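You operate a simulated robot arm through the tools that you are given. There is no shell and no other tool.

The job below is to be done with a simulated two-armed robot. You get a single attempt, and the scene is never put back.

TASK
Change the air board's red-tap outlet over to the black hose.
Fine: close the red tap and wait for zero, push the release button, park the blue coupling in the blue holder, couple the black one, then open the tap.

It is judged by the outcome, as a careful person would: the job done as asked, and still so three seconds after it is handed in. It fails if anything else is knocked over, pushed out of place, dropped, spilled or broken.

THE ROBOT
Two 7-joint arms with two-finger grippers on one trunk that stands fixed in place. Base frame: the origin is at the foot of the trunk, x ahead of it, y to its left, z up. Lengths are in m, angles in degrees, forces in N, time in s.
The left shoulder is at [0.06, 0.179, 1.316], the right one opposite. With the tool pointing down near the work surface each hand reaches from about 0.1 to 0.56 m from the base axis, measured 20 degrees to its own side. Payload 1.96 kg a hand.
Tool frame (each hand has its own): the origin (TCP) lies between the finger pads and is the grasp point; the fingertips stand 0.02 m ahead of it; z points along the fingers, y is the line along which they close. Largest opening 0.072 m; the body of the gripper starts 0.038 m behind the TCP.
Orientation is told as [roll, pitch, yaw] about the base's x, y, z axes, in that order, counted from this pose: with the fingers straight down and closing along the base's y, the tool's x points along the base's -x, its y along +y and its z along -z.

THE INTERFACE
- The arms move only by the tool apply_moves. It takes "left_deltas", "right_deltas" or both (then of equal length, played together; a hand with none holds still); each is a list that holds one entry, the list of rows, each a list of 7 numbers: the shift along the tool's x, y, z in units of 400 mm (1.0 is 400 mm), then the turn, a rotation vector about the tool's x, y, z in units of 120 degrees (1.0 is 120 degrees), then the opening in per cent of the stroke, from 0 (shut) to 100 (fully open). In form: [[[tx, ty, tz, rx, ry, rz, gripper], ...]]. A call has 1 to 20 rows; each row is the pose to reach, as a shift and turn from the pose commanded when the call began, along the tool's axes at that moment. A call with a number of a shift or a turn outside -1 to 1 is refused whole. Rows are played at 5 a second. More than 0.05 m and 8.6 degrees between two rows, or a gripper value outside its range, and nothing of the call is played. Where a pose cannot be reached the arm comes as near as it can. A force on the tool above 70 N (or 10 N above the force at the start of the call, whichever is more), or a blocked arm, ends the call early, and 0.2 s more pass. Each finger travels about 0.153 m/s and halts on what it meets, pressing with about 22 N; the grip force reading is that of the motor and also rises with nothing between the fingers. The clock runs only during rows and for 0.2 s after the last one: add rows that repeat a pose to give the fingers time. It gives the time, the measured TCP pose, the force on the tool (base axes), the opening and the grip force at its end, in the units of the frame above (readings bear some noise), with the torque about the TCP (base axes, N m) and any sound that the robot's microphone picked up.
- Cameras (640 x 400 px; columns grow to the right, rows downward): "scene" is now at [0.0204, -0.0033, 1.8691]; the picture's right is [-0.05, -1.00, 0.00], its down [-0.71, 0.03, -0.71] and it looks along [0.70, -0.03, -0.71] (base axes); focal length 360 px, centre (320, 200). "left" rides on the left gripper at [0.071, -0.019, -0.082] in its tool frame; the picture's right is [0.26, 0.97, 0.00], its down [-0.67, 0.18, -0.72] and it looks along [-0.69, 0.19, 0.70] (tool axes); focal length 280 px, centre (320, 200). "right" rides on the right gripper at [0.071, 0.019, -0.082] in its tool frame; the picture's right is [-0.26, 0.97, 0.00], its down [-0.67, -0.18, -0.72] and it looks along [-0.69, -0.19, 0.70] (tool axes); focal length 280 px, centre (320, 200). There is no depth. A picture from a camera that has moved, and an enlarged one, comes with that camera's place and axes in the base frame and with its lens.
- capture(camera): a new picture of that camera. No time passes.
- raise_lower(by): slides the trunk up (or, below 0, down) by that many m; the arms and the scene camera ride with it, the base frame stays. It gives what a move gives, with no picture.
- turn_head(pan, tilt): turns the head with the scene camera to pan (to the left, within 86 degrees either way) and tilt (down, from -29 to 69), counted from straight ahead of the robot. It gives what a move gives.
- close_up(camera, box): a new picture of the part [left, top, right, bottom] of that camera's present view, enlarged. No time passes.
- job_done(): hands the job in; it is judged then, once.

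Places have to be worked out from the pictures, the camera data and where the tool is seen. Open the grippers and draw the arms clear of the work before you hand the job in, unless the task says otherwise.

The tools are called after "Call:" by a JSON object that holds its "op" and its "data". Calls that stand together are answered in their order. apply_moves: Moves the arms, as the interface text tells. Its arguments: {"type":"object","properties":{"left_deltas":{"type":"array"},"right_deltas":{"type":"array"}},"required":[]} The other tools are called the same way: raise_lower (by) slides the trunk up or down; turn_head (pan, tilt) turns the head that bears the scene camera; capture (camera) takes a picture; close_up (camera, box) takes an enlarged picture of a part of a camera's view; job_done () hands the job in.

At the start:

```text
t: 0.0
left_ee_pos: [0.4785, 0.2846, 1.4427]
left_ee_rot: [0.0, 0.1, 0.0]
left_wrist_force: [-0.3, -0.7, -0.5]
left_moment: [0.0, 0.06, -0.03]
left_opening: 0.0721
left_gripper_force: 0.1
right_ee_pos: [0.3659, -0.1652, 1.3439]
right_ee_rot: [-0.1, 0.0, 0.1]
right_wrist_force: [-0.6, 0.1, 0.8]
right_moment: [0.02, 0.01, 0.03]
right_opening: 0.0717
right_gripper_force: 0.1
trunk travel left (down, up): [-0.961, 0.029]
head pan, tilt: [-2.6, 45.1]
```

scene: 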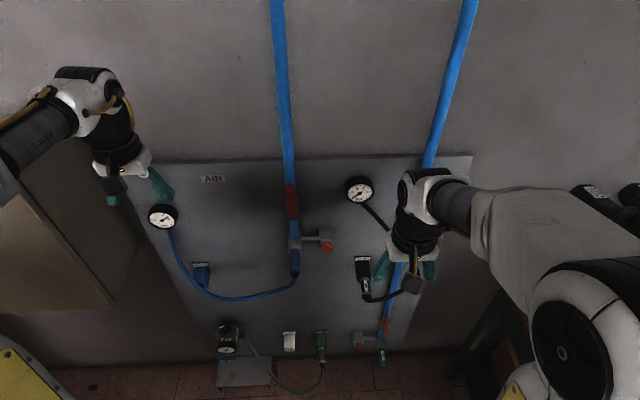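
right: 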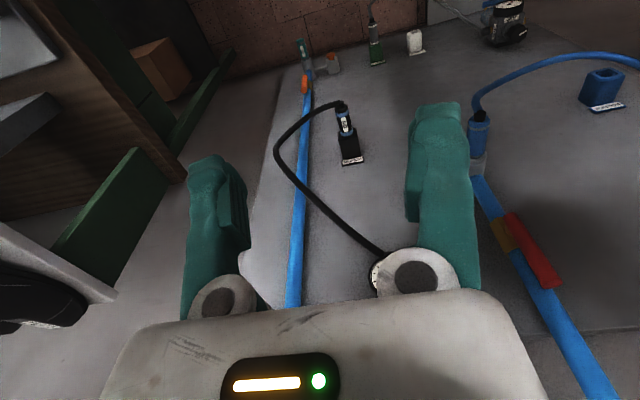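
left: 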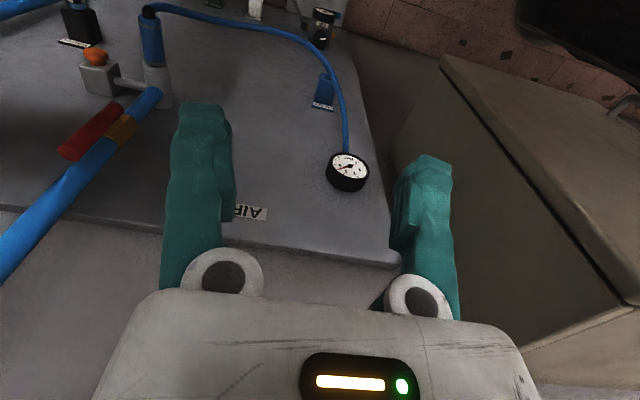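

The board hangs on the wall ahead; a red tap sits on the central blue pipe, and the hose with the gauge runs from its outlet. I'll take enlarged views first to understand the layout.

Call:
{"op": "close_up", "data": {"camera": "scene", "box": [130, 140, 350, 310]}}

Call:
{"op": "close_up", "data": {"camera": "scene", "box": [200, 280, 430, 400]}}

Call:
{"op": "close_up", "data": {"camera": "scene", "box": [320, 150, 480, 380]}}

Call:
{"op": "close_up", "data": {"camera": "right", "box": [260, 0, 640, 280]}}

Call:
{"op": "close_up", "data": {"camera": "left", "box": [0, 0, 400, 250]}}

```text
2.35 times, centred on (240, 225) of scene
camera zoom: at [0.0204, -0.0033, 1.8691], right [-0.05, -1.0, 0.0], down [-0.71, 0.03, -0.71], along [0.7, -0.03, -0.71], focal length 847 px, centre (508, 141)
```

zoom: 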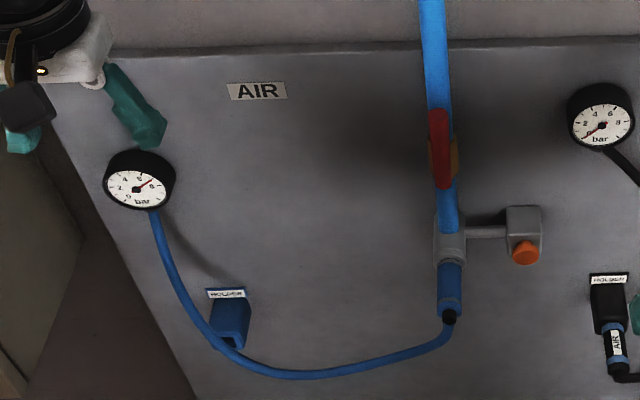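

```text
2.78 times, centred on (315, 340) of scene
camera zoom: at [0.0204, -0.0033, 1.8691], right [-0.05, -1.0, 0.0], down [-0.71, 0.03, -0.71], along [0.7, -0.03, -0.71], focal length 1001 px, centre (334, -190)
```

zoom: 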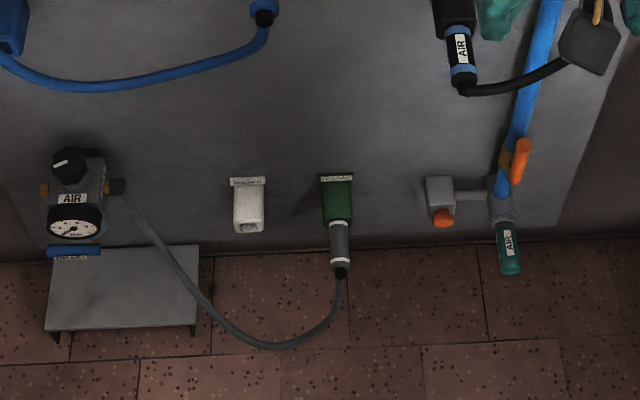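

```text
1.74 times, centred on (400, 265) of scene
camera zoom: at [0.0204, -0.0033, 1.8691], right [-0.05, -1.0, 0.0], down [-0.71, 0.03, -0.71], along [0.7, -0.03, -0.71], focal length 626 px, centre (181, 87)
```

zoom: 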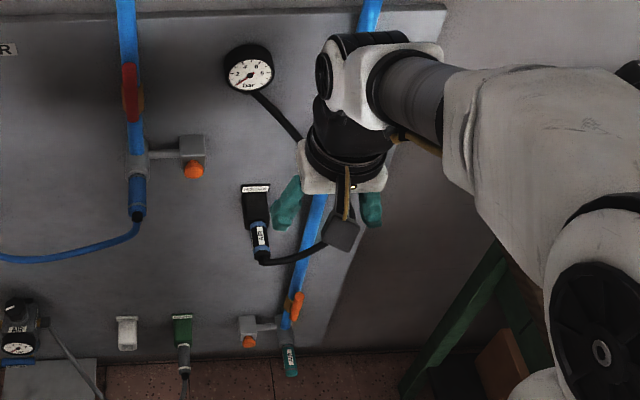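

```text
1.43 times, centred on (450, 140) of right
camera zoom: at [0.2949, -0.1465, 1.426], right [0.26, 0.97, 0.0], down [0.67, -0.18, 0.72], along [0.69, -0.19, -0.7], focal length 401 px, centre (134, 286)
```

zoom: 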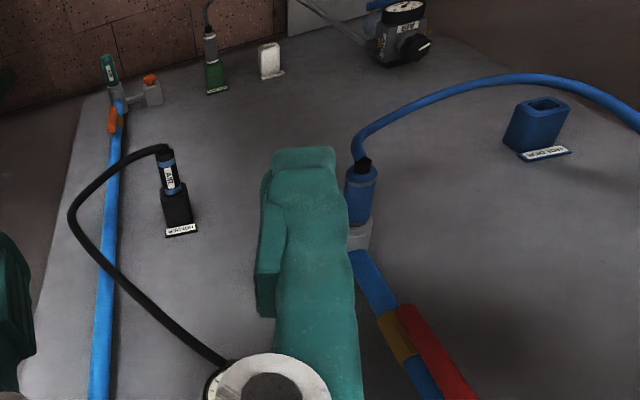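

```text
1.60 times, centred on (200, 125) of left
camera zoom: at [0.4062, 0.2648, 1.5237], right [-0.26, 0.97, 0.0], down [0.67, 0.18, 0.72], along [0.69, 0.19, -0.7], focal length 449 px, centre (512, 320)
```

zoom: 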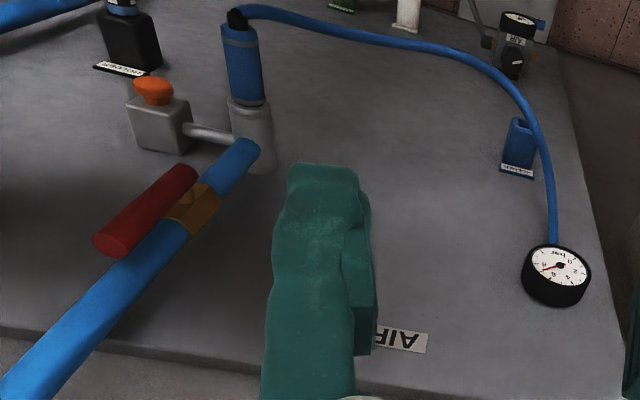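

Triangulating the AIR label from two cameras puts the board face at x≈0.73. I'll look around for obstacles on both sides before moving anything.

Call:
{"op": "turn_head", "data": {"pan": 45, "tilt": 40}}

Call:
{"op": "capture", "data": {"camera": "scene"}}

Call:
{"op": "turn_head", "data": {"pan": -45, "tilt": 45}}

Call:
{"op": "capture", "data": {"camera": "scene"}}

Call:
{"op": "turn_head", "data": {"pan": 0, "tilt": 65}}

Call:
{"op": "capture", "data": {"camera": "scene"}}

```text
t: 1.1
left_ee_pos: [0.478, 0.2843, 1.4428]
left_ee_rot: [0.0, 0.0, -0.1]
left_wrist_force: [-0.7, 1.0, 1.0]
left_moment: [0.0, -0.01, -0.01]
left_opening: 0.0721
left_gripper_force: 0.1
right_ee_pos: [0.3654, -0.1638, 1.3442]
right_ee_rot: [0.0, 0.0, 0.0]
right_wrist_force: [0.3, -0.8, -0.3]
right_moment: [0.01, 0.02, -0.02]
right_opening: 0.072
right_gripper_force: 0.1
trunk travel left (down, up): [-0.961, 0.029]
head pan, tilt: [45.0, 40.0]
```

```text
taken
camera scene: at [-0.0005, 0.0604, 1.8766], right [0.71, -0.71, 0.0], down [-0.46, -0.45, -0.77], along [0.54, 0.54, -0.64], focal length 360 px, centre (320, 200)
```

scene: 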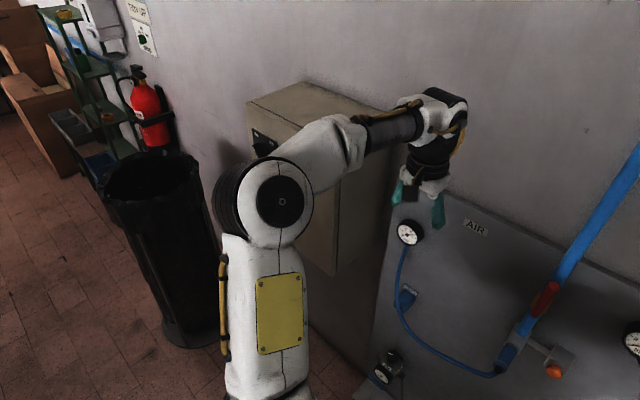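

```text
t: 2.8
left_ee_pos: [0.4773, 0.2832, 1.4438]
left_ee_rot: [0.0, 0.1, 0.0]
left_wrist_force: [-0.1, -0.7, -0.8]
left_moment: [-0.02, 0.0, -0.01]
left_opening: 0.0719
left_gripper_force: 0.0
right_ee_pos: [0.3657, -0.1658, 1.345]
right_ee_rot: [-0.1, -0.1, 0.0]
right_wrist_force: [-0.9, 0.1, -0.5]
right_moment: [0.0, -0.01, 0.02]
right_opening: 0.0722
right_gripper_force: 0.0
trunk travel left (down, up): [-0.961, 0.029]
head pan, tilt: [-45.0, 45.0]
```

```text
taken
camera scene: at [-0.0032, -0.0571, 1.8693], right [-0.71, -0.71, 0.0], down [-0.5, 0.5, -0.71], along [0.5, -0.5, -0.71], focal length 360 px, centre (320, 200)
```

scene: 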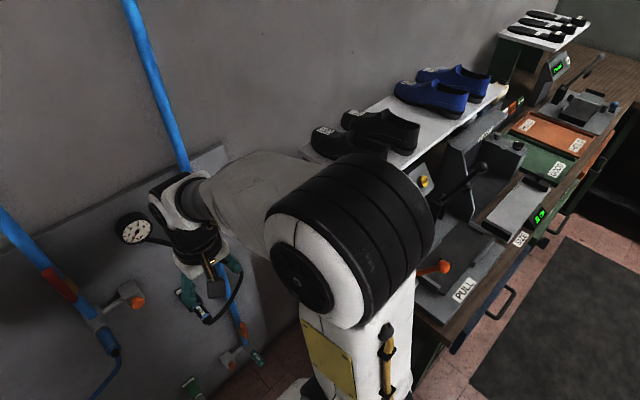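

```text
t: 3.9
left_ee_pos: [0.4776, 0.2847, 1.4427]
left_ee_rot: [-0.1, 0.0, 0.1]
left_wrist_force: [0.4, -0.8, 0.1]
left_moment: [0.0, 0.02, -0.01]
left_opening: 0.0721
left_gripper_force: 0.0
right_ee_pos: [0.366, -0.1646, 1.3442]
right_ee_rot: [0.0, 0.0, 0.0]
right_wrist_force: [0.6, 0.8, 0.4]
right_moment: [0.0, -0.03, -0.02]
right_opening: 0.072
right_gripper_force: 0.0
trunk travel left (down, up): [-0.961, 0.029]
head pan, tilt: [0.0, 65.0]
```

```text
taken
camera scene: at [0.0, 0.0002, 1.8443], right [0.0, -1.0, 0.0], down [-0.91, 0.0, -0.42], along [0.42, 0.0, -0.91], focal length 360 px, centre (320, 200)
```

scene: 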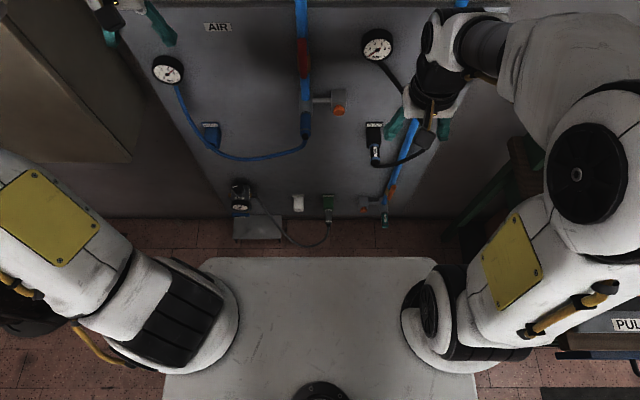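

The cabinet's front corner is near (0.53, 0.54, 0.95) and the bench lies beyond y≈-0.6, so a moderate lowering with the hands where they are is clear. I'll lower the trunk 0.25 m and look at the board more squarely.

Call:
{"op": "raise_lower", "data": {"by": -0.25}}

Call:
{"op": "turn_head", "data": {"pan": 0, "tilt": 40}}

Call:
{"op": "capture", "data": {"camera": "scene"}}

```text
t: 6.5
left_ee_pos: [0.4772, 0.2839, 1.1929]
left_ee_rot: [0.1, 0.0, 0.0]
left_wrist_force: [0.2, 0.3, 0.8]
left_moment: [-0.05, 0.0, -0.02]
left_opening: 0.0721
left_gripper_force: 0.0
right_ee_pos: [0.3667, -0.1652, 1.0935]
right_ee_rot: [-0.1, 0.0, 0.0]
right_wrist_force: [-0.1, -0.9, 0.7]
right_moment: [0.02, 0.03, -0.02]
right_opening: 0.072
right_gripper_force: 0.0
trunk travel left (down, up): [-0.711, 0.279]
head pan, tilt: [0.0, 65.0]
```

```text
t: 7.4
left_ee_pos: [0.4772, 0.2831, 1.1929]
left_ee_rot: [0.0, 0.0, -0.1]
left_wrist_force: [-0.4, 0.2, 0.0]
left_moment: [0.01, 0.0, -0.03]
left_opening: 0.072
left_gripper_force: 0.1
right_ee_pos: [0.3664, -0.1639, 1.0942]
right_ee_rot: [0.0, -0.1, 0.0]
right_wrist_force: [-0.1, -1.4, 0.2]
right_moment: [0.0, 0.02, 0.02]
right_opening: 0.072
right_gripper_force: 0.0
trunk travel left (down, up): [-0.711, 0.279]
head pan, tilt: [0.0, 40.0]
```

```text
taken
camera scene: at [0.0242, 0.0004, 1.6265], right [0.0, -1.0, 0.0], down [-0.64, 0.0, -0.77], along [0.77, 0.0, -0.64], focal length 360 px, centre (320, 200)
```

scene: 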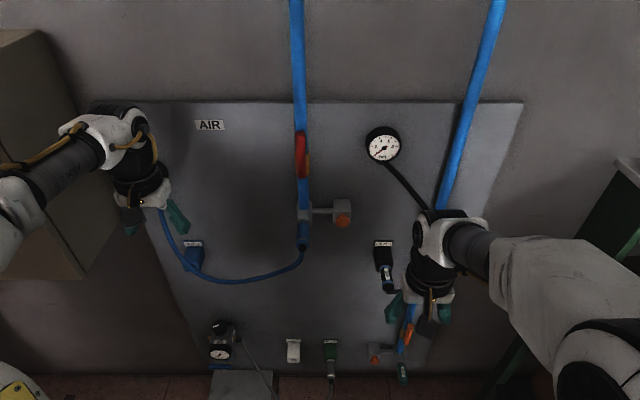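

I'll zoom in on the outlet area, the tap and the holders from this lower viewpoint.

Call:
{"op": "close_up", "data": {"camera": "scene", "box": [250, 120, 410, 220]}}

Call:
{"op": "close_up", "data": {"camera": "scene", "box": [260, 180, 420, 280]}}

Call:
{"op": "close_up", "data": {"camera": "scene", "box": [140, 200, 300, 300]}}

Call:
{"op": "capture", "data": {"camera": "left"}}

Call:
{"op": "capture", "data": {"camera": "right"}}

```text
4.00 times, centred on (330, 170) of scene
camera zoom: at [0.0242, 0.0004, 1.6265], right [0.0, -1.0, 0.0], down [-0.64, 0.0, -0.77], along [0.77, 0.0, -0.64], focal length 1439 px, centre (280, 320)
```

zoom: 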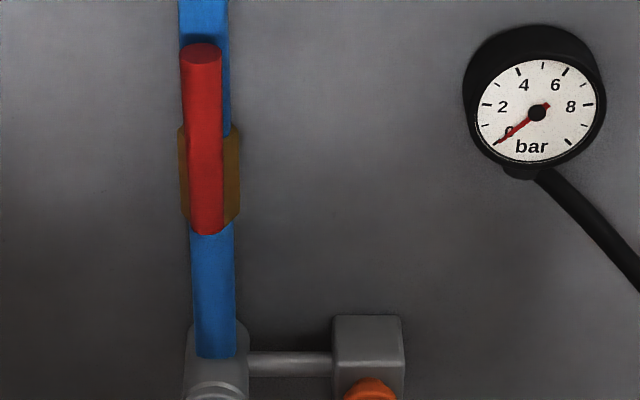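

```text
4.00 times, centred on (340, 230) of scene
camera zoom: at [0.0242, 0.0004, 1.6265], right [0.0, -1.0, 0.0], down [-0.64, 0.0, -0.77], along [0.77, 0.0, -0.64], focal length 1439 px, centre (240, 80)
```

zoom: 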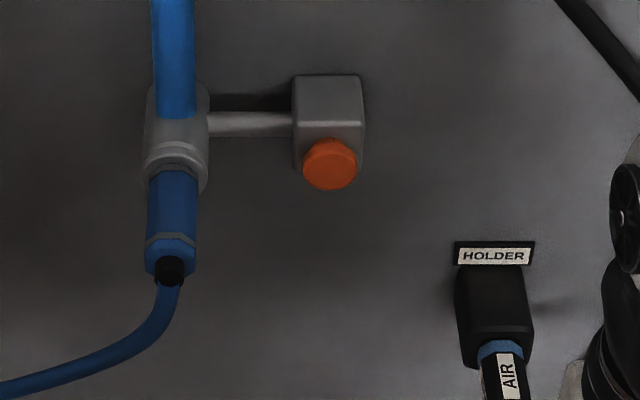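

```text
4.00 times, centred on (220, 250) of scene
camera zoom: at [0.0242, 0.0004, 1.6265], right [0.0, -1.0, 0.0], down [-0.64, 0.0, -0.77], along [0.77, 0.0, -0.64], focal length 1439 px, centre (720, 0)
```

zoom: 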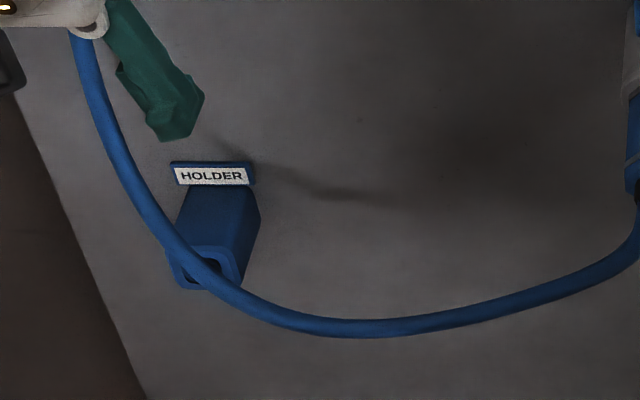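

```text
taken
camera left: at [0.4061, 0.2647, 1.2737], right [-0.26, 0.96, 0.0], down [0.67, 0.18, 0.72], along [0.69, 0.19, -0.7], focal length 280 px, centre (320, 200)
```

left: 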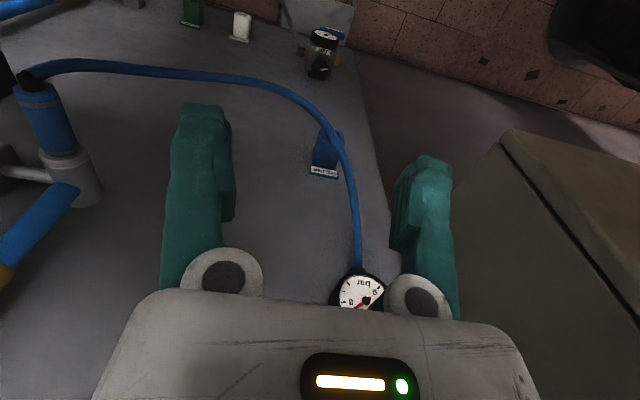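

```text
taken
camera right: at [0.2948, -0.1465, 1.176], right [0.26, 0.97, 0.0], down [0.67, -0.18, 0.72], along [0.69, -0.19, -0.7], focal length 280 px, centre (320, 200)
```

right: 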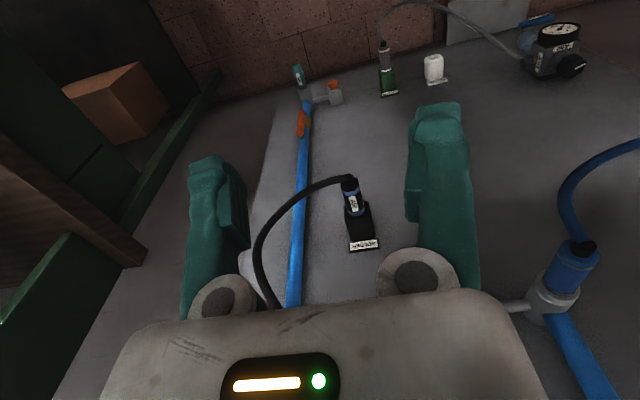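

The holder openings and couplings turn out to point out from the board toward the robot (roughly -x), e.g. the blue coupling spans x≈0.58–0.66 at y≈0.04, z≈1.02. I'll pitch both hands up 45° so their cameras look horizontally at the board.

Call:
{"op": "apply_moves", "data": {"left_deltas": [[[0, -0.02, 0, 0, -0.0625, 0, 100], [0, -0.04, 0, 0, -0.125, 0, 100], [0, -0.06, 0, 0, -0.1875, 0, 100], [0, -0.08, 0, 0, -0.25, 0, 100], [0, -0.1, 0, 0, -0.3125, 0, 100], [0, -0.125, 0, 0, -0.375, 0, 100]]], "right_deltas": [[[-0.04, -0.015, 0, 0, -0.0625, 0, 100], [-0.08, -0.03, 0, 0, -0.125, 0, 100], [-0.12, -0.045, 0, 0, -0.1875, 0, 100], [-0.16, -0.06, 0, 0, -0.25, 0, 100], [-0.2, -0.075, 0, 0, -0.3125, 0, 100], [-0.25, -0.0875, 0, 0, -0.375, 0, 100]]]}}

Call:
{"op": "capture", "data": {"camera": "left"}}

Call:
{"op": "capture", "data": {"camera": "right"}}

Call:
{"op": "capture", "data": {"camera": "scene"}}

```text
t: 8.8
left_ee_pos: [0.4776, 0.2342, 1.1943]
left_ee_rot: [-0.2, -45.1, 0.1]
left_wrist_force: [-0.6, 0.5, 0.1]
left_moment: [0.02, -0.01, -0.03]
left_opening: 0.0717
left_gripper_force: 0.0
right_ee_pos: [0.4536, -0.1919, 1.0946]
right_ee_rot: [1.4, -40.6, 0.0]
right_wrist_force: [0.8, 0.7, 0.5]
right_moment: [0.03, 0.0, -0.03]
right_opening: 0.0719
right_gripper_force: 0.0
right hand out of reach, approached as far as the arm can: row 6
trunk travel left (down, up): [-0.711, 0.279]
head pan, tilt: [0.0, 40.0]
```

```text
taken
camera left: at [0.3693, 0.2133, 1.1999], right [-0.18, 0.96, -0.19], down [-0.03, 0.18, 0.98], along [0.98, 0.19, 0.0], focal length 280 px, centre (320, 200)
```

left: 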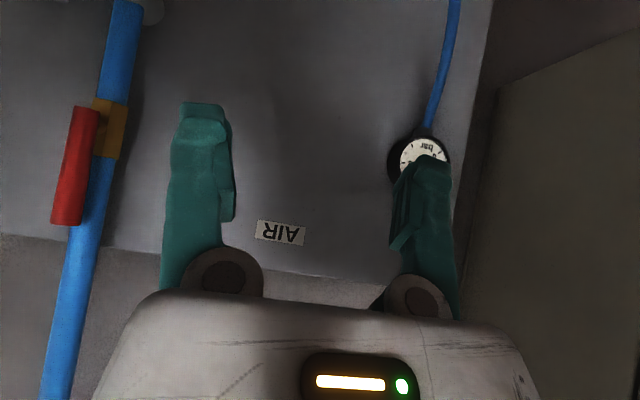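

```text
taken
camera right: at [0.3458, -0.176, 1.1109], right [0.18, 0.96, 0.19], down [0.05, -0.2, 0.98], along [0.98, -0.17, -0.09], focal length 280 px, centre (320, 200)
```

right: 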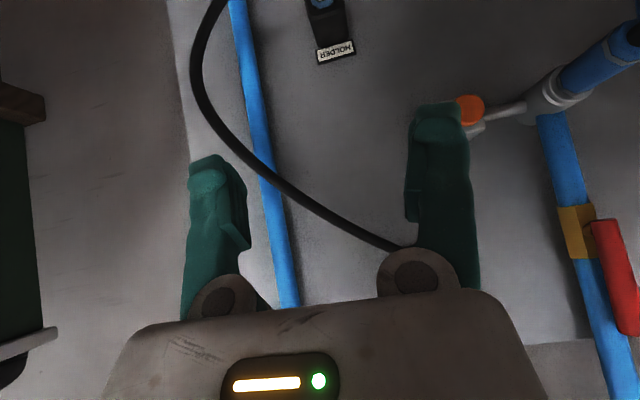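

```text
taken
camera scene: at [0.0239, 0.0003, 1.6266], right [0.0, -1.0, 0.0], down [-0.64, 0.0, -0.77], along [0.77, 0.0, -0.64], focal length 360 px, centre (320, 200)
```

scene: 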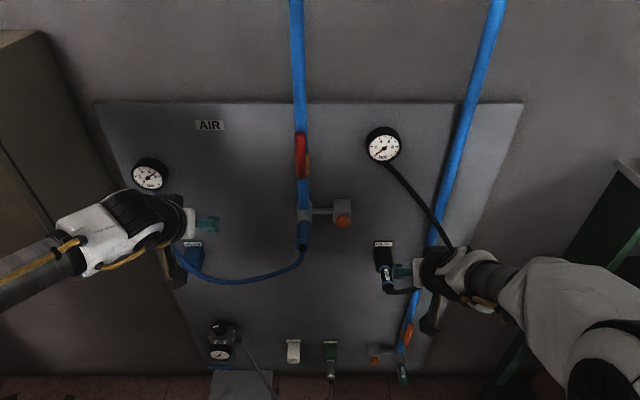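

The outlet/coupling interface triangulates to about (0.655, 0.04, 1.02), the button to (0.66, -0.054, 1.02), and the lever runs z 1.16–1.26 at x≈0.66. I'll drop the left hand to outlet height for a side-on look at the coupling and lever.

Call:
{"op": "apply_moves", "data": {"left_deltas": [[[0.08, -0.04, 0.05, 0, 0, 0, 100], [0.16, -0.08, 0.1, 0, 0, 0, 100], [0.24, -0.12, 0.14, 0, 0, 0, 100], [0.3, -0.15, 0.18, 0, 0, 0, 100], [0.335, -0.175, 0.195, 0, 0, 0, 100]]]}}

Call:
{"op": "capture", "data": {"camera": "left"}}

Call:
{"op": "capture", "data": {"camera": "scene"}}

```text
t: 10.0
left_ee_pos: [0.4394, 0.1643, 1.0433]
left_ee_rot: [0.0, -45.0, 0.0]
left_wrist_force: [-0.1, -1.2, -0.1]
left_moment: [0.01, 0.0, 0.01]
left_opening: 0.0721
left_gripper_force: 0.1
right_ee_pos: [0.4531, -0.1926, 1.0933]
right_ee_rot: [1.5, -40.3, 0.0]
right_wrist_force: [0.6, -0.3, 0.1]
right_moment: [-0.01, -0.02, 0.0]
right_opening: 0.072
right_gripper_force: 0.0
trunk travel left (down, up): [-0.711, 0.279]
head pan, tilt: [0.0, 40.0]
```

```text
taken
camera left: at [0.3305, 0.1441, 1.049], right [-0.18, 0.97, -0.18], down [-0.03, 0.18, 0.98], along [0.98, 0.19, -0.01], focal length 280 px, centre (320, 200)
```

left: 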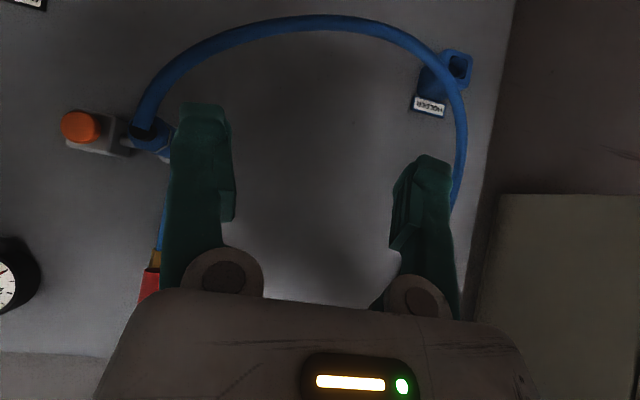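

```text
taken
camera scene: at [0.0243, -0.0003, 1.6266], right [0.0, -1.0, 0.0], down [-0.64, 0.0, -0.77], along [0.77, 0.0, -0.64], focal length 360 px, centre (320, 200)
```

scene: 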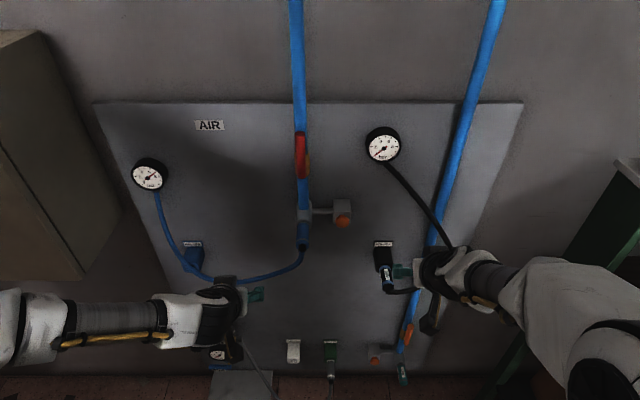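

The coupling end is at about (0.577, 0.04, 1.017). I'll slide the left hand to y≈0.06 so that the coupling and button appear between the fingers for a precise look.

Call:
{"op": "apply_moves", "data": {"left_deltas": [[[0.01, -0.065, -0.01, 0, 0, 0, 100], [0.02, -0.13, -0.02, 0, 0, 0, 100], [0.035, -0.195, -0.035, 0, 0, 0, 100], [0.05, -0.26, -0.05, 0, 0, 0, 100]]]}}

Call:
{"op": "capture", "data": {"camera": "left"}}

Call:
{"op": "close_up", "data": {"camera": "left", "box": [150, 40, 390, 190]}}

```text
t: 11.0
left_ee_pos: [0.41, 0.0573, 1.0422]
left_ee_rot: [-0.1, -44.9, 0.0]
left_wrist_force: [-0.3, 0.1, -0.8]
left_moment: [0.03, 0.0, 0.01]
left_opening: 0.0721
left_gripper_force: 0.0
right_ee_pos: [0.4537, -0.1936, 1.0944]
right_ee_rot: [1.6, -40.4, -0.1]
right_wrist_force: [0.1, 0.1, -0.1]
right_moment: [0.02, -0.02, 0.01]
right_opening: 0.0719
right_gripper_force: 0.0
trunk travel left (down, up): [-0.711, 0.279]
head pan, tilt: [0.0, 40.0]
```

```text
taken
camera left: at [0.3009, 0.038, 1.0492], right [-0.19, 0.96, -0.18], down [-0.03, 0.18, 0.98], along [0.98, 0.19, -0.01], focal length 280 px, centre (320, 200)
```

left: 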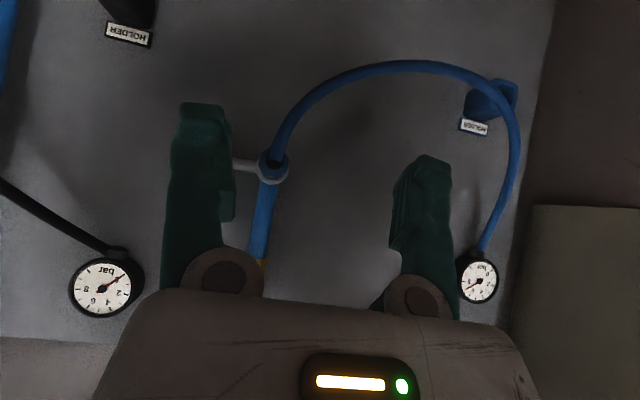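

```text
2.67 times, centred on (270, 115) of left
camera zoom: at [0.3009, 0.038, 1.0492], right [-0.19, 0.96, -0.18], down [-0.03, 0.18, 0.98], along [0.98, 0.19, -0.01], focal length 748 px, centre (453, 427)
```

zoom: 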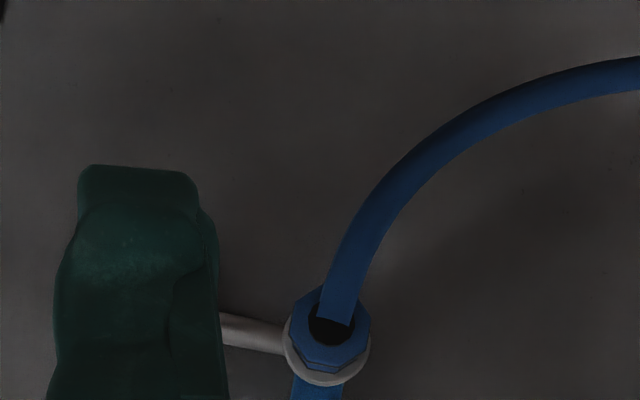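

The end-on view shows the outlet axis is practically horizontal: coupling end and collar both at y≈0.041, z≈1.019. Now close-ups of the two holders from here, and of the gauges.

Call:
{"op": "close_up", "data": {"camera": "left", "box": [430, 60, 550, 135]}}

Call:
{"op": "close_up", "data": {"camera": "left", "box": [70, 0, 190, 75]}}

Call:
{"op": "close_up", "data": {"camera": "left", "box": [430, 240, 526, 310]}}

Call:
{"op": "close_up", "data": {"camera": "right", "box": [280, 0, 400, 75]}}

```text
5.33 times, centred on (490, 98) of left
camera zoom: at [0.3009, 0.038, 1.0492], right [-0.19, 0.96, -0.18], down [-0.03, 0.18, 0.98], along [0.98, 0.19, -0.01], focal length 1495 px, centre (-587, 747)
```

zoom: 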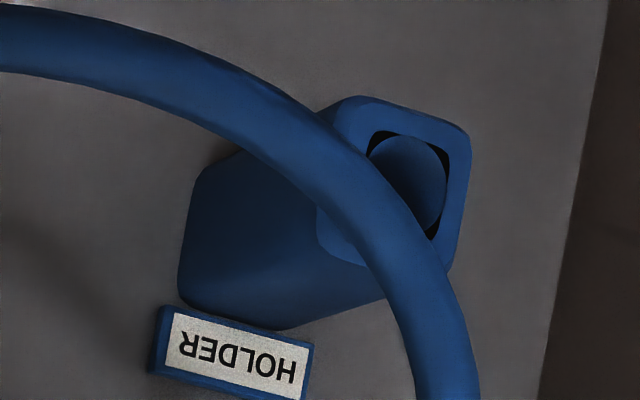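

```text
5.33 times, centred on (130, 38) of left
camera zoom: at [0.3009, 0.038, 1.0492], right [-0.19, 0.96, -0.18], down [-0.03, 0.18, 0.98], along [0.98, 0.19, -0.01], focal length 1495 px, centre (1333, 1067)
```

zoom: 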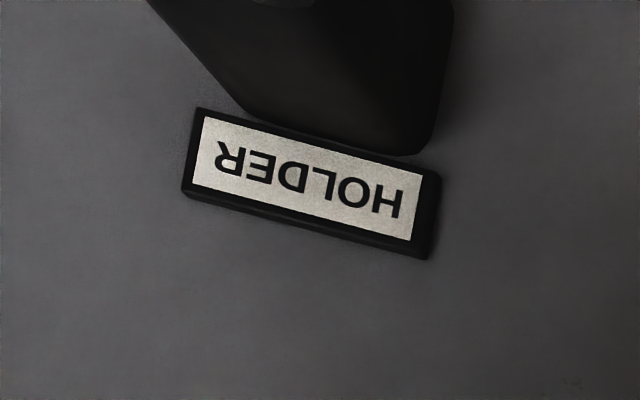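

```text
5.71 times, centred on (478, 275) of left
camera zoom: at [0.3009, 0.038, 1.0492], right [-0.19, 0.96, -0.18], down [-0.03, 0.18, 0.98], along [0.98, 0.19, -0.01], focal length 1602 px, centre (-583, -229)
```

zoom: 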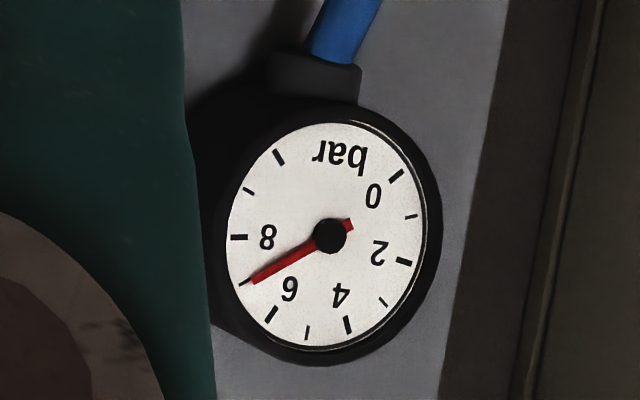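

```text
5.33 times, centred on (340, 38) of right
camera zoom: at [0.3457, -0.177, 1.1107], right [0.18, 0.96, 0.19], down [0.05, -0.2, 0.98], along [0.98, -0.17, -0.09], focal length 1495 px, centre (213, 1067)
```

zoom: 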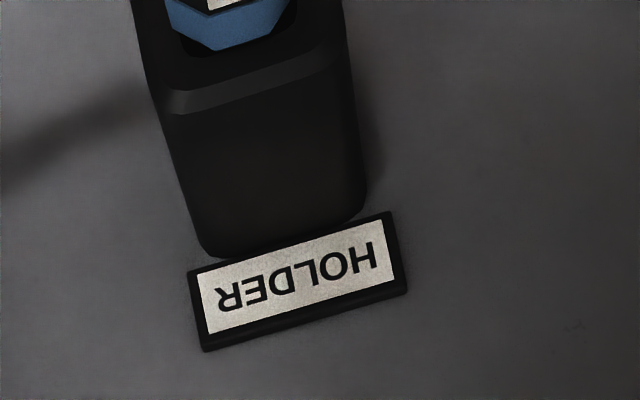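

Blue gauge reads about 7 bar; holder openings are at roughly (0.673, 0.362, 0.836) for blue and (0.673, -0.182, 0.836) for black, both facing -x. First the tap: I'll raise the trunk 0.15 m and bring the closed left fingers to the left of the red lever, standing off.

Call:
{"op": "raise_lower", "data": {"by": 0.15}}

Call:
{"op": "apply_moves", "data": {"left_deltas": [[[-0.07, 0.025, 0.04, 0, 0, 0, 80], [-0.15, 0.05, 0.08, 0, 0, 0, 40], [-0.22, 0.08, 0.12, 0, 0, 0, 0], [-0.3, 0.1, 0.16, 0, 0, 0, 0], [-0.37, 0.12, 0.2, 0, 0, 0, 0], [-0.442, 0.1325, 0.23, 0, 0, 0, 0], [-0.442, 0.1325, 0.23, 0, 0, 0, 0]]]}}

Call:
{"op": "capture", "data": {"camera": "left"}}

Call:
{"op": "capture", "data": {"camera": "scene"}}

```text
t: 12.7
left_ee_pos: [0.4104, 0.0582, 1.1928]
left_ee_rot: [0.0, -45.0, 0.0]
left_wrist_force: [0.3, 0.2, 0.6]
left_moment: [-0.03, -0.01, 0.01]
left_opening: 0.072
left_gripper_force: 0.1
right_ee_pos: [0.4526, -0.1914, 1.2443]
right_ee_rot: [1.5, -40.4, 0.0]
right_wrist_force: [0.4, 0.4, -0.1]
right_moment: [-0.01, -0.03, 0.0]
right_opening: 0.072
right_gripper_force: 0.1
trunk travel left (down, up): [-0.861, 0.129]
head pan, tilt: [0.0, 40.0]
```

```text
t: 14.3
left_ee_pos: [0.6004, 0.1132, 1.2518]
left_ee_rot: [-0.1, -45.0, 0.1]
left_wrist_force: [-0.6, -0.8, -0.1]
left_moment: [0.01, 0.0, 0.01]
left_opening: 0.0
left_gripper_force: 21.8
right_ee_pos: [0.4535, -0.1923, 1.2457]
right_ee_rot: [1.6, -40.3, -0.1]
right_wrist_force: [-0.4, 0.0, 0.1]
right_moment: [-0.02, 0.01, -0.04]
right_opening: 0.0719
right_gripper_force: 0.1
trunk travel left (down, up): [-0.861, 0.129]
head pan, tilt: [0.0, 40.0]
```

```text
taken
camera left: at [0.492, 0.0937, 1.2585], right [-0.19, 0.96, -0.19], down [-0.03, 0.18, 0.98], along [0.98, 0.19, -0.01], focal length 280 px, centre (320, 200)
```

left: 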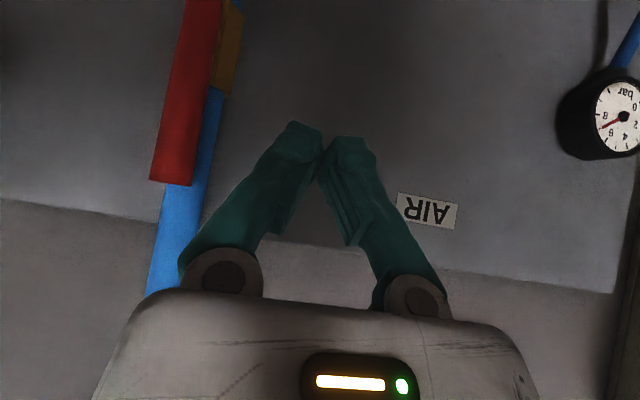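

```text
taken
camera scene: at [0.0237, -0.0001, 1.7766], right [0.0, -1.0, 0.0], down [-0.64, 0.0, -0.77], along [0.77, 0.0, -0.64], focal length 360 px, centre (320, 200)
```

scene: 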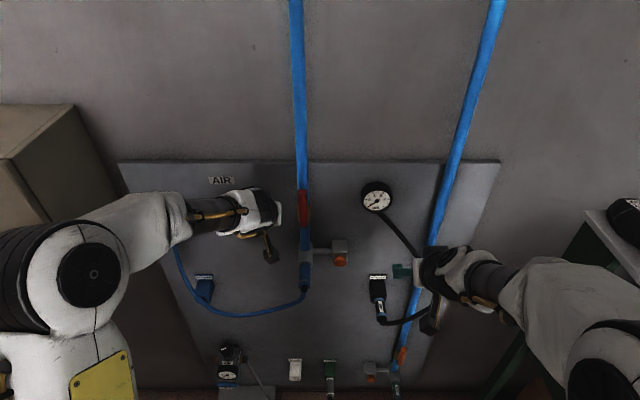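

The closed fingertips are left of the lever, whose top end triangulates to (0.665, 0.041, 1.263). I'll advance to lever depth and ease right until near contact.

Call:
{"op": "apply_moves", "data": {"left_deltas": [[[-0.043, 0, 0.049, 0, 0, 0, 0], [-0.0866, 0, 0.0972, 0, 0, 0, 0], [-0.0866, -0.04, 0.0972, 0, 0, 0, 0], [-0.0866, -0.08, 0.0972, 0, 0, 0, 0], [-0.0866, -0.11, 0.0972, 0, 0, 0, 0]]]}}

Call:
{"op": "capture", "data": {"camera": "left"}}

```text
t: 15.5
left_ee_pos: [0.6528, 0.0681, 1.2475]
left_ee_rot: [0.0, -45.0, 0.0]
left_wrist_force: [0.3, -0.4, 0.5]
left_moment: [0.0, 0.0, 0.0]
left_opening: 0.0
left_gripper_force: 22.8
right_ee_pos: [0.454, -0.1922, 1.2444]
right_ee_rot: [1.5, -40.3, 0.0]
right_wrist_force: [-0.8, 0.2, 0.3]
right_moment: [0.0, 0.0, 0.01]
right_opening: 0.072
right_gripper_force: 0.1
trunk travel left (down, up): [-0.861, 0.129]
head pan, tilt: [0.0, 40.0]
```

```text
taken
camera left: at [0.5435, 0.0491, 1.2552], right [-0.19, 0.96, -0.18], down [-0.03, 0.18, 0.98], along [0.98, 0.19, -0.01], focal length 280 px, centre (320, 200)
```

left: 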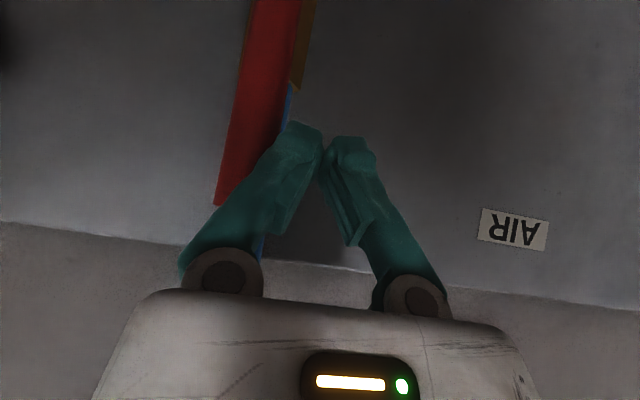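

No contact force yet; fingers are just left of the lever. I'll push rightwards about 36 mm, a gentle partial turn, and read the force.

Call:
{"op": "apply_moves", "data": {"left_deltas": [[[-0.002, -0.02, -0.002, 0, 0, 0, 0], [-0.004, -0.045, -0.004, 0, 0, 0, 0], [-0.006, -0.07, -0.006, 0, 0, 0, 0], [-0.0088, -0.09, -0.0088, 0, 0, 0, 0]]]}}

Call:
{"op": "capture", "data": {"camera": "left"}}

Call:
{"op": "capture", "data": {"camera": "scene"}}

```text
t: 16.5
left_ee_pos: [0.6502, 0.0334, 1.2559]
left_ee_rot: [0.0, -45.0, 0.0]
left_wrist_force: [0.4, 0.3, -0.9]
left_moment: [0.01, 0.01, -0.01]
left_opening: 0.0
left_gripper_force: 22.0
right_ee_pos: [0.454, -0.1923, 1.2446]
right_ee_rot: [1.5, -40.4, 0.0]
right_wrist_force: [0.0, -0.7, 0.1]
right_moment: [0.0, -0.01, -0.03]
right_opening: 0.0719
right_gripper_force: 0.0
trunk travel left (down, up): [-0.861, 0.129]
head pan, tilt: [0.0, 40.0]
```

```text
taken
camera left: at [0.5422, 0.0121, 1.2617], right [-0.18, 0.97, -0.19], down [-0.03, 0.18, 0.98], along [0.98, 0.19, -0.01], focal length 280 px, centre (320, 200)
```

left: 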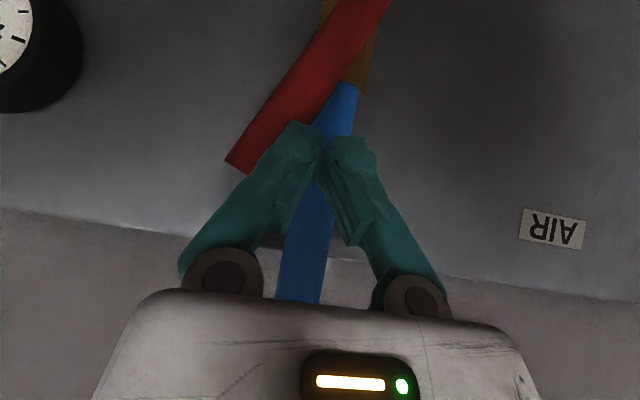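

```text
taken
camera scene: at [0.0243, 0.0001, 1.7766], right [0.0, -1.0, 0.0], down [-0.64, 0.0, -0.77], along [0.77, 0.0, -0.64], focal length 360 px, centre (320, 200)
```

scene: 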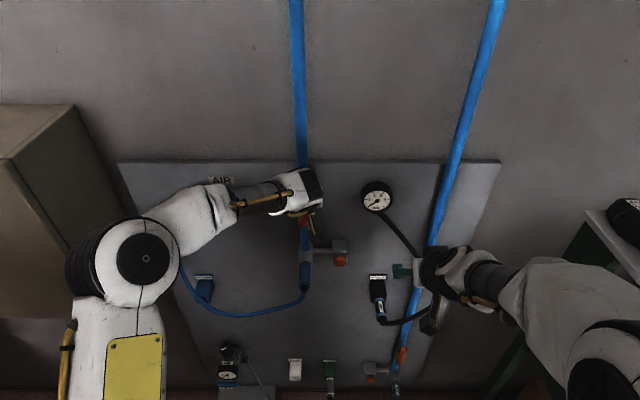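

The lever turned freely about 30° clockwise with almost no force, so this is a workable direction. I'll continue the arc to about 90°.

Call:
{"op": "apply_moves", "data": {"left_deltas": [[[0.004, -0.025, 0.004, 0, 0, 0, 0], [0.008, -0.045, 0.008, 0, 0, 0, 0], [0.016, -0.065, 0.016, 0, 0, 0, 0], [0.024, -0.085, 0.024, 0, 0, 0, 0], [0.035, -0.102, 0.035, 0, 0, 0, 0], [0.047, -0.1175, 0.047, 0, 0, 0, 0], [0.061, -0.13, 0.061, 0, 0, 0, 0], [0.075, -0.14, 0.075, 0, 0, 0, 0]]]}}

Call:
{"op": "capture", "data": {"camera": "left"}}

Call:
{"op": "capture", "data": {"camera": "scene"}}

```text
t: 18.3
left_ee_pos: [0.6515, -0.0233, 1.2121]
left_ee_rot: [-0.1, -45.0, 0.1]
left_wrist_force: [-0.4, -0.3, 0.4]
left_moment: [0.01, 0.0, -0.01]
left_opening: 0.0001
left_gripper_force: 22.6
right_ee_pos: [0.4532, -0.1918, 1.2439]
right_ee_rot: [1.5, -40.5, -0.1]
right_wrist_force: [-0.7, 0.3, 0.5]
right_moment: [0.01, 0.01, 0.0]
right_opening: 0.0719
right_gripper_force: 0.1
trunk travel left (down, up): [-0.861, 0.129]
head pan, tilt: [0.0, 40.0]
```

```text
taken
camera left: at [0.5427, -0.0432, 1.2189], right [-0.19, 0.96, -0.19], down [-0.03, 0.18, 0.98], along [0.98, 0.19, -0.01], focal length 280 px, centre (320, 200)
```

left: 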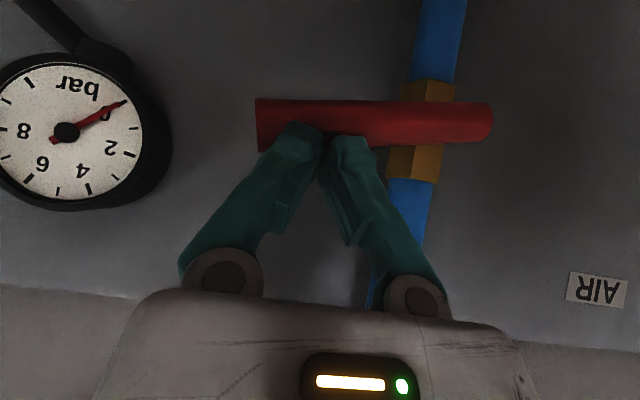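

```text
taken
camera scene: at [0.0239, 0.0002, 1.7766], right [0.0, -1.0, 0.0], down [-0.64, 0.0, -0.77], along [0.77, 0.0, -0.64], focal length 360 px, centre (320, 200)
```

scene: 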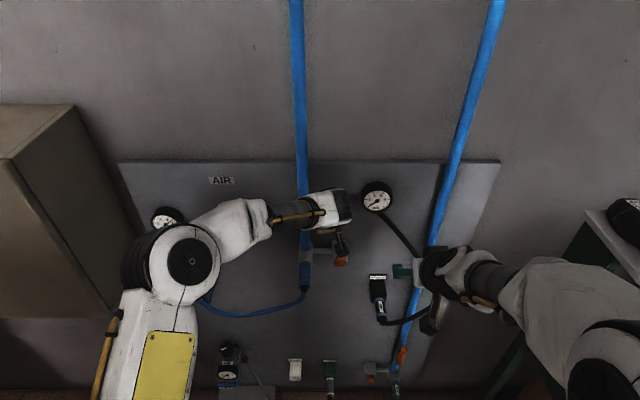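

The lever is about 80° round (it still slopes roughly 10° versus the true perpendicular). I'll push down another 16 mm in small steps.

Call:
{"op": "apply_moves", "data": {"left_deltas": [[[0.009, -0.003, 0.009, 0, 0, 0, 0], [0.018, -0.006, 0.018, 0, 0, 0, 0], [0.024, -0.008, 0.024, 0, 0, 0, 0], [0.029, -0.009, 0.029, 0, 0, 0, 0]]]}}

Call:
{"op": "capture", "data": {"camera": "left"}}

Call:
{"op": "close_up", "data": {"camera": "scene", "box": [130, 190, 230, 250]}}

```text
t: 19.3
left_ee_pos: [0.6525, -0.027, 1.1958]
left_ee_rot: [0.0, -45.0, 0.0]
left_wrist_force: [-0.9, -0.8, 0.1]
left_moment: [0.0, -0.04, -0.02]
left_opening: 0.0001
left_gripper_force: 22.1
right_ee_pos: [0.453, -0.192, 1.2443]
right_ee_rot: [1.5, -40.4, 0.0]
right_wrist_force: [-0.3, 0.6, -0.1]
right_moment: [0.03, -0.01, -0.01]
right_opening: 0.072
right_gripper_force: 0.1
trunk travel left (down, up): [-0.861, 0.129]
head pan, tilt: [0.0, 40.0]
```

```text
taken
camera left: at [0.5433, -0.0472, 1.2028], right [-0.18, 0.97, -0.19], down [-0.03, 0.18, 0.98], along [0.98, 0.19, -0.01], focal length 280 px, centre (320, 200)
```

left: 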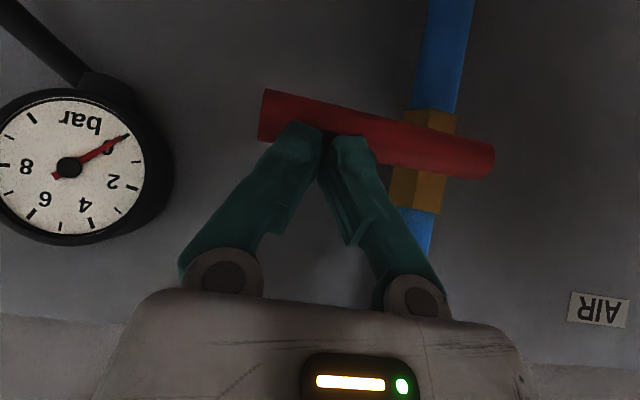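

```text
6.40 times, centred on (180, 220) of scene
camera zoom: at [0.0241, 0.0003, 1.7766], right [0.0, -1.0, 0.0], down [-0.64, 0.0, -0.77], along [0.77, 0.0, -0.64], focal length 2303 px, centre (1216, 72)
```

zoom: 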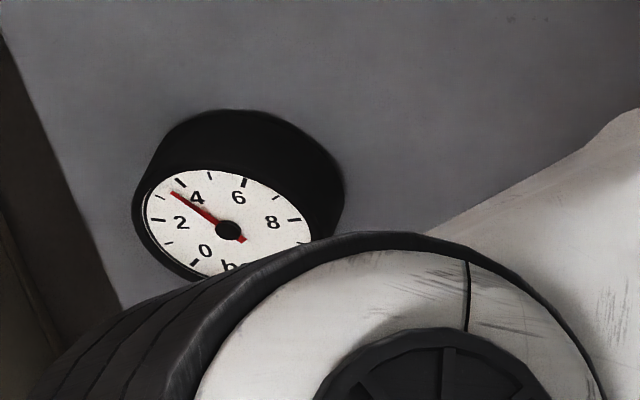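

The lever is now perpendicular to the pipe and the blue gauge has fallen to about 3 bar and dropping. I'll back the left hand away along its fingers, opening it, then check the gauge.

Call:
{"op": "apply_moves", "data": {"left_deltas": [[[0, 0, -0.06, 0, 0, 0, 0], [0, 0, -0.15, 0, 0, 0, 0], [0.05, 0.05, -0.25, 0, 0, 0, 0], [0.12, 0.1, -0.28, 0, 0, 0, 50], [0.2, 0.15, -0.29, 0, 0, 0, 100], [0.25, 0.2, -0.29, 0, 0, 0, 100]]]}}

Call:
{"op": "capture", "data": {"camera": "scene"}}

Call:
{"op": "capture", "data": {"camera": "left"}}

```text
t: 20.7
left_ee_pos: [0.4968, 0.0545, 1.2083]
left_ee_rot: [0.0, -45.0, 0.0]
left_wrist_force: [0.1, 0.1, -0.3]
left_moment: [-0.02, 0.01, -0.01]
left_opening: 0.072
left_gripper_force: 0.1
right_ee_pos: [0.4516, -0.1912, 1.2434]
right_ee_rot: [1.5, -40.4, -0.1]
right_wrist_force: [0.1, -0.2, -0.1]
right_moment: [0.0, 0.0, 0.04]
right_opening: 0.0721
right_gripper_force: 0.0
trunk travel left (down, up): [-0.861, 0.129]
head pan, tilt: [0.0, 40.0]
```

```text
taken
camera scene: at [0.0235, 0.0011, 1.7766], right [0.0, -1.0, 0.0], down [-0.64, 0.0, -0.77], along [0.77, 0.0, -0.64], focal length 360 px, centre (320, 200)
```

scene: 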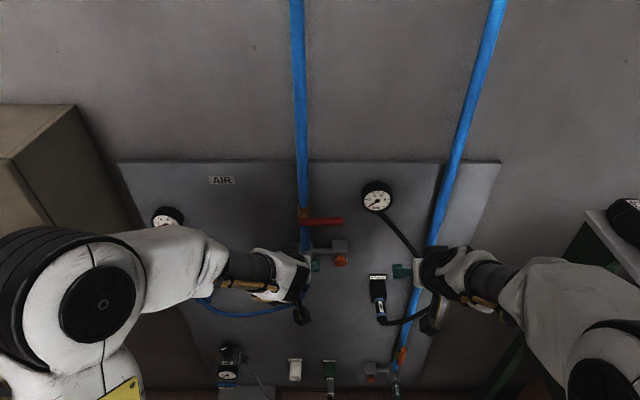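

```text
taken
camera left: at [0.3904, 0.0347, 1.2144], right [-0.18, 0.96, -0.19], down [-0.03, 0.18, 0.98], along [0.98, 0.19, -0.01], focal length 280 px, centre (320, 200)
```

left: 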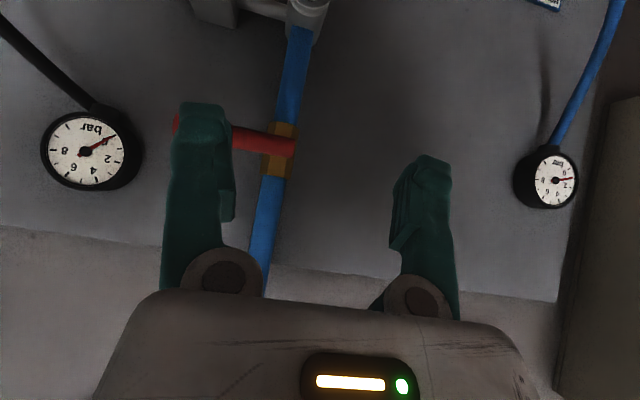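

The blue gauge shows about 1 bar and falling. I'll lower the trunk by 0.15 m for the coupling work and check the gauge again.

Call:
{"op": "raise_lower", "data": {"by": -0.15}}

Call:
{"op": "capture", "data": {"camera": "left"}}

Call:
{"op": "capture", "data": {"camera": "scene"}}

Call:
{"op": "capture", "data": {"camera": "right"}}

```text
t: 22.5
left_ee_pos: [0.4999, 0.0532, 1.0571]
left_ee_rot: [0.0, -45.0, 0.1]
left_wrist_force: [-0.6, -0.2, 0.0]
left_moment: [-0.02, 0.01, 0.02]
left_opening: 0.072
left_gripper_force: 0.0
right_ee_pos: [0.453, -0.1915, 1.0946]
right_ee_rot: [1.5, -40.4, 0.1]
right_wrist_force: [0.9, 0.4, 0.0]
right_moment: [-0.03, 0.04, -0.04]
right_opening: 0.072
right_gripper_force: 0.1
trunk travel left (down, up): [-0.711, 0.279]
head pan, tilt: [0.0, 40.0]
```

```text
taken
camera left: at [0.3913, 0.0339, 1.0644], right [-0.19, 0.96, -0.19], down [-0.03, 0.18, 0.98], along [0.98, 0.19, -0.01], focal length 280 px, centre (320, 200)
```

left: 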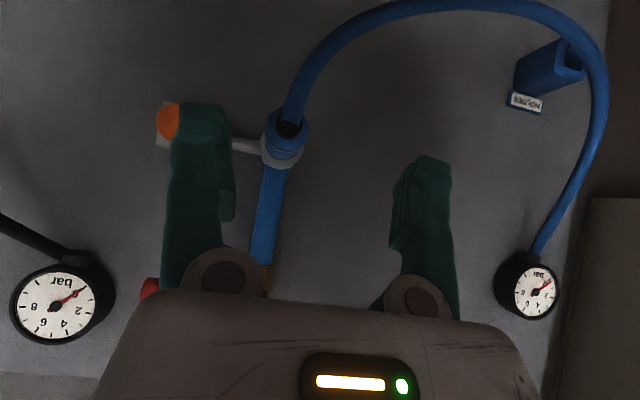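

```text
taken
camera scene: at [0.0242, 0.0003, 1.6266], right [0.0, -1.0, 0.0], down [-0.64, 0.0, -0.77], along [0.77, 0.0, -0.64], focal length 360 px, centre (320, 200)
```

scene: 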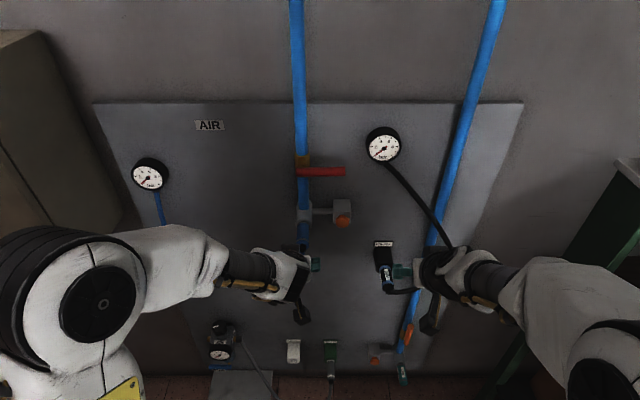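

```text
taken
camera right: at [0.3458, -0.1758, 1.1109], right [0.18, 0.96, 0.19], down [0.05, -0.2, 0.98], along [0.98, -0.17, -0.09], focal length 280 px, centre (320, 200)
```

right: 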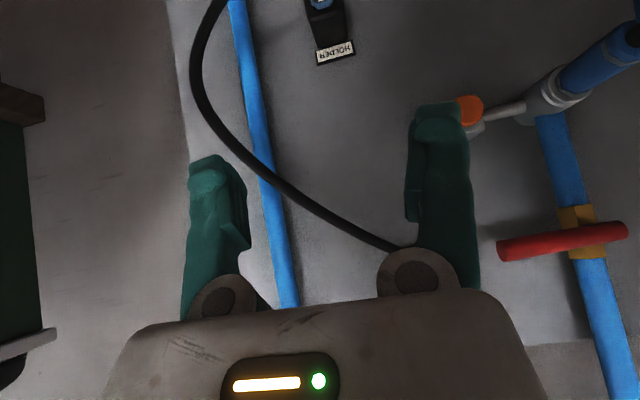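

The blue needle appears to be on zero; I'll confirm with a close-up before doing anything with the button.

Call:
{"op": "close_up", "data": {"camera": "left", "box": [480, 235, 592, 305]}}

Call:
{"op": "close_up", "data": {"camera": "left", "box": [200, 80, 360, 180]}}

```text
5.71 times, centred on (536, 270) of left
camera zoom: at [0.3913, 0.0339, 1.0644], right [-0.19, 0.96, -0.19], down [-0.03, 0.18, 0.98], along [0.98, 0.19, -0.01], focal length 1602 px, centre (-914, -200)
```

zoom: 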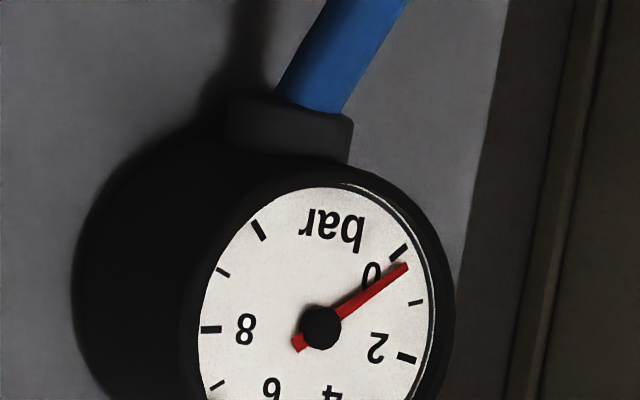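

```text
4.00 times, centred on (280, 130) of left
camera zoom: at [0.3913, 0.0339, 1.0644], right [-0.19, 0.96, -0.19], down [-0.03, 0.18, 0.98], along [0.98, 0.19, -0.01], focal length 1122 px, centre (480, 480)
```

zoom: 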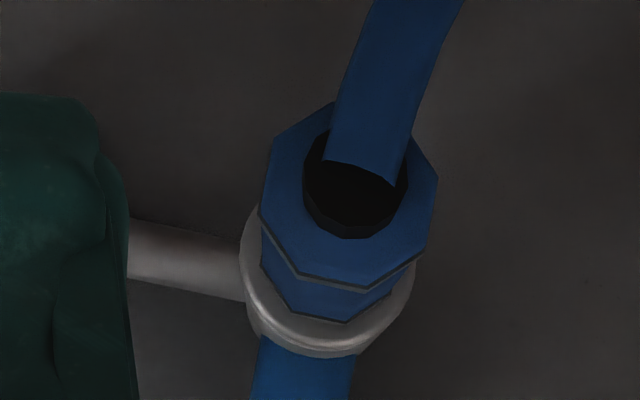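

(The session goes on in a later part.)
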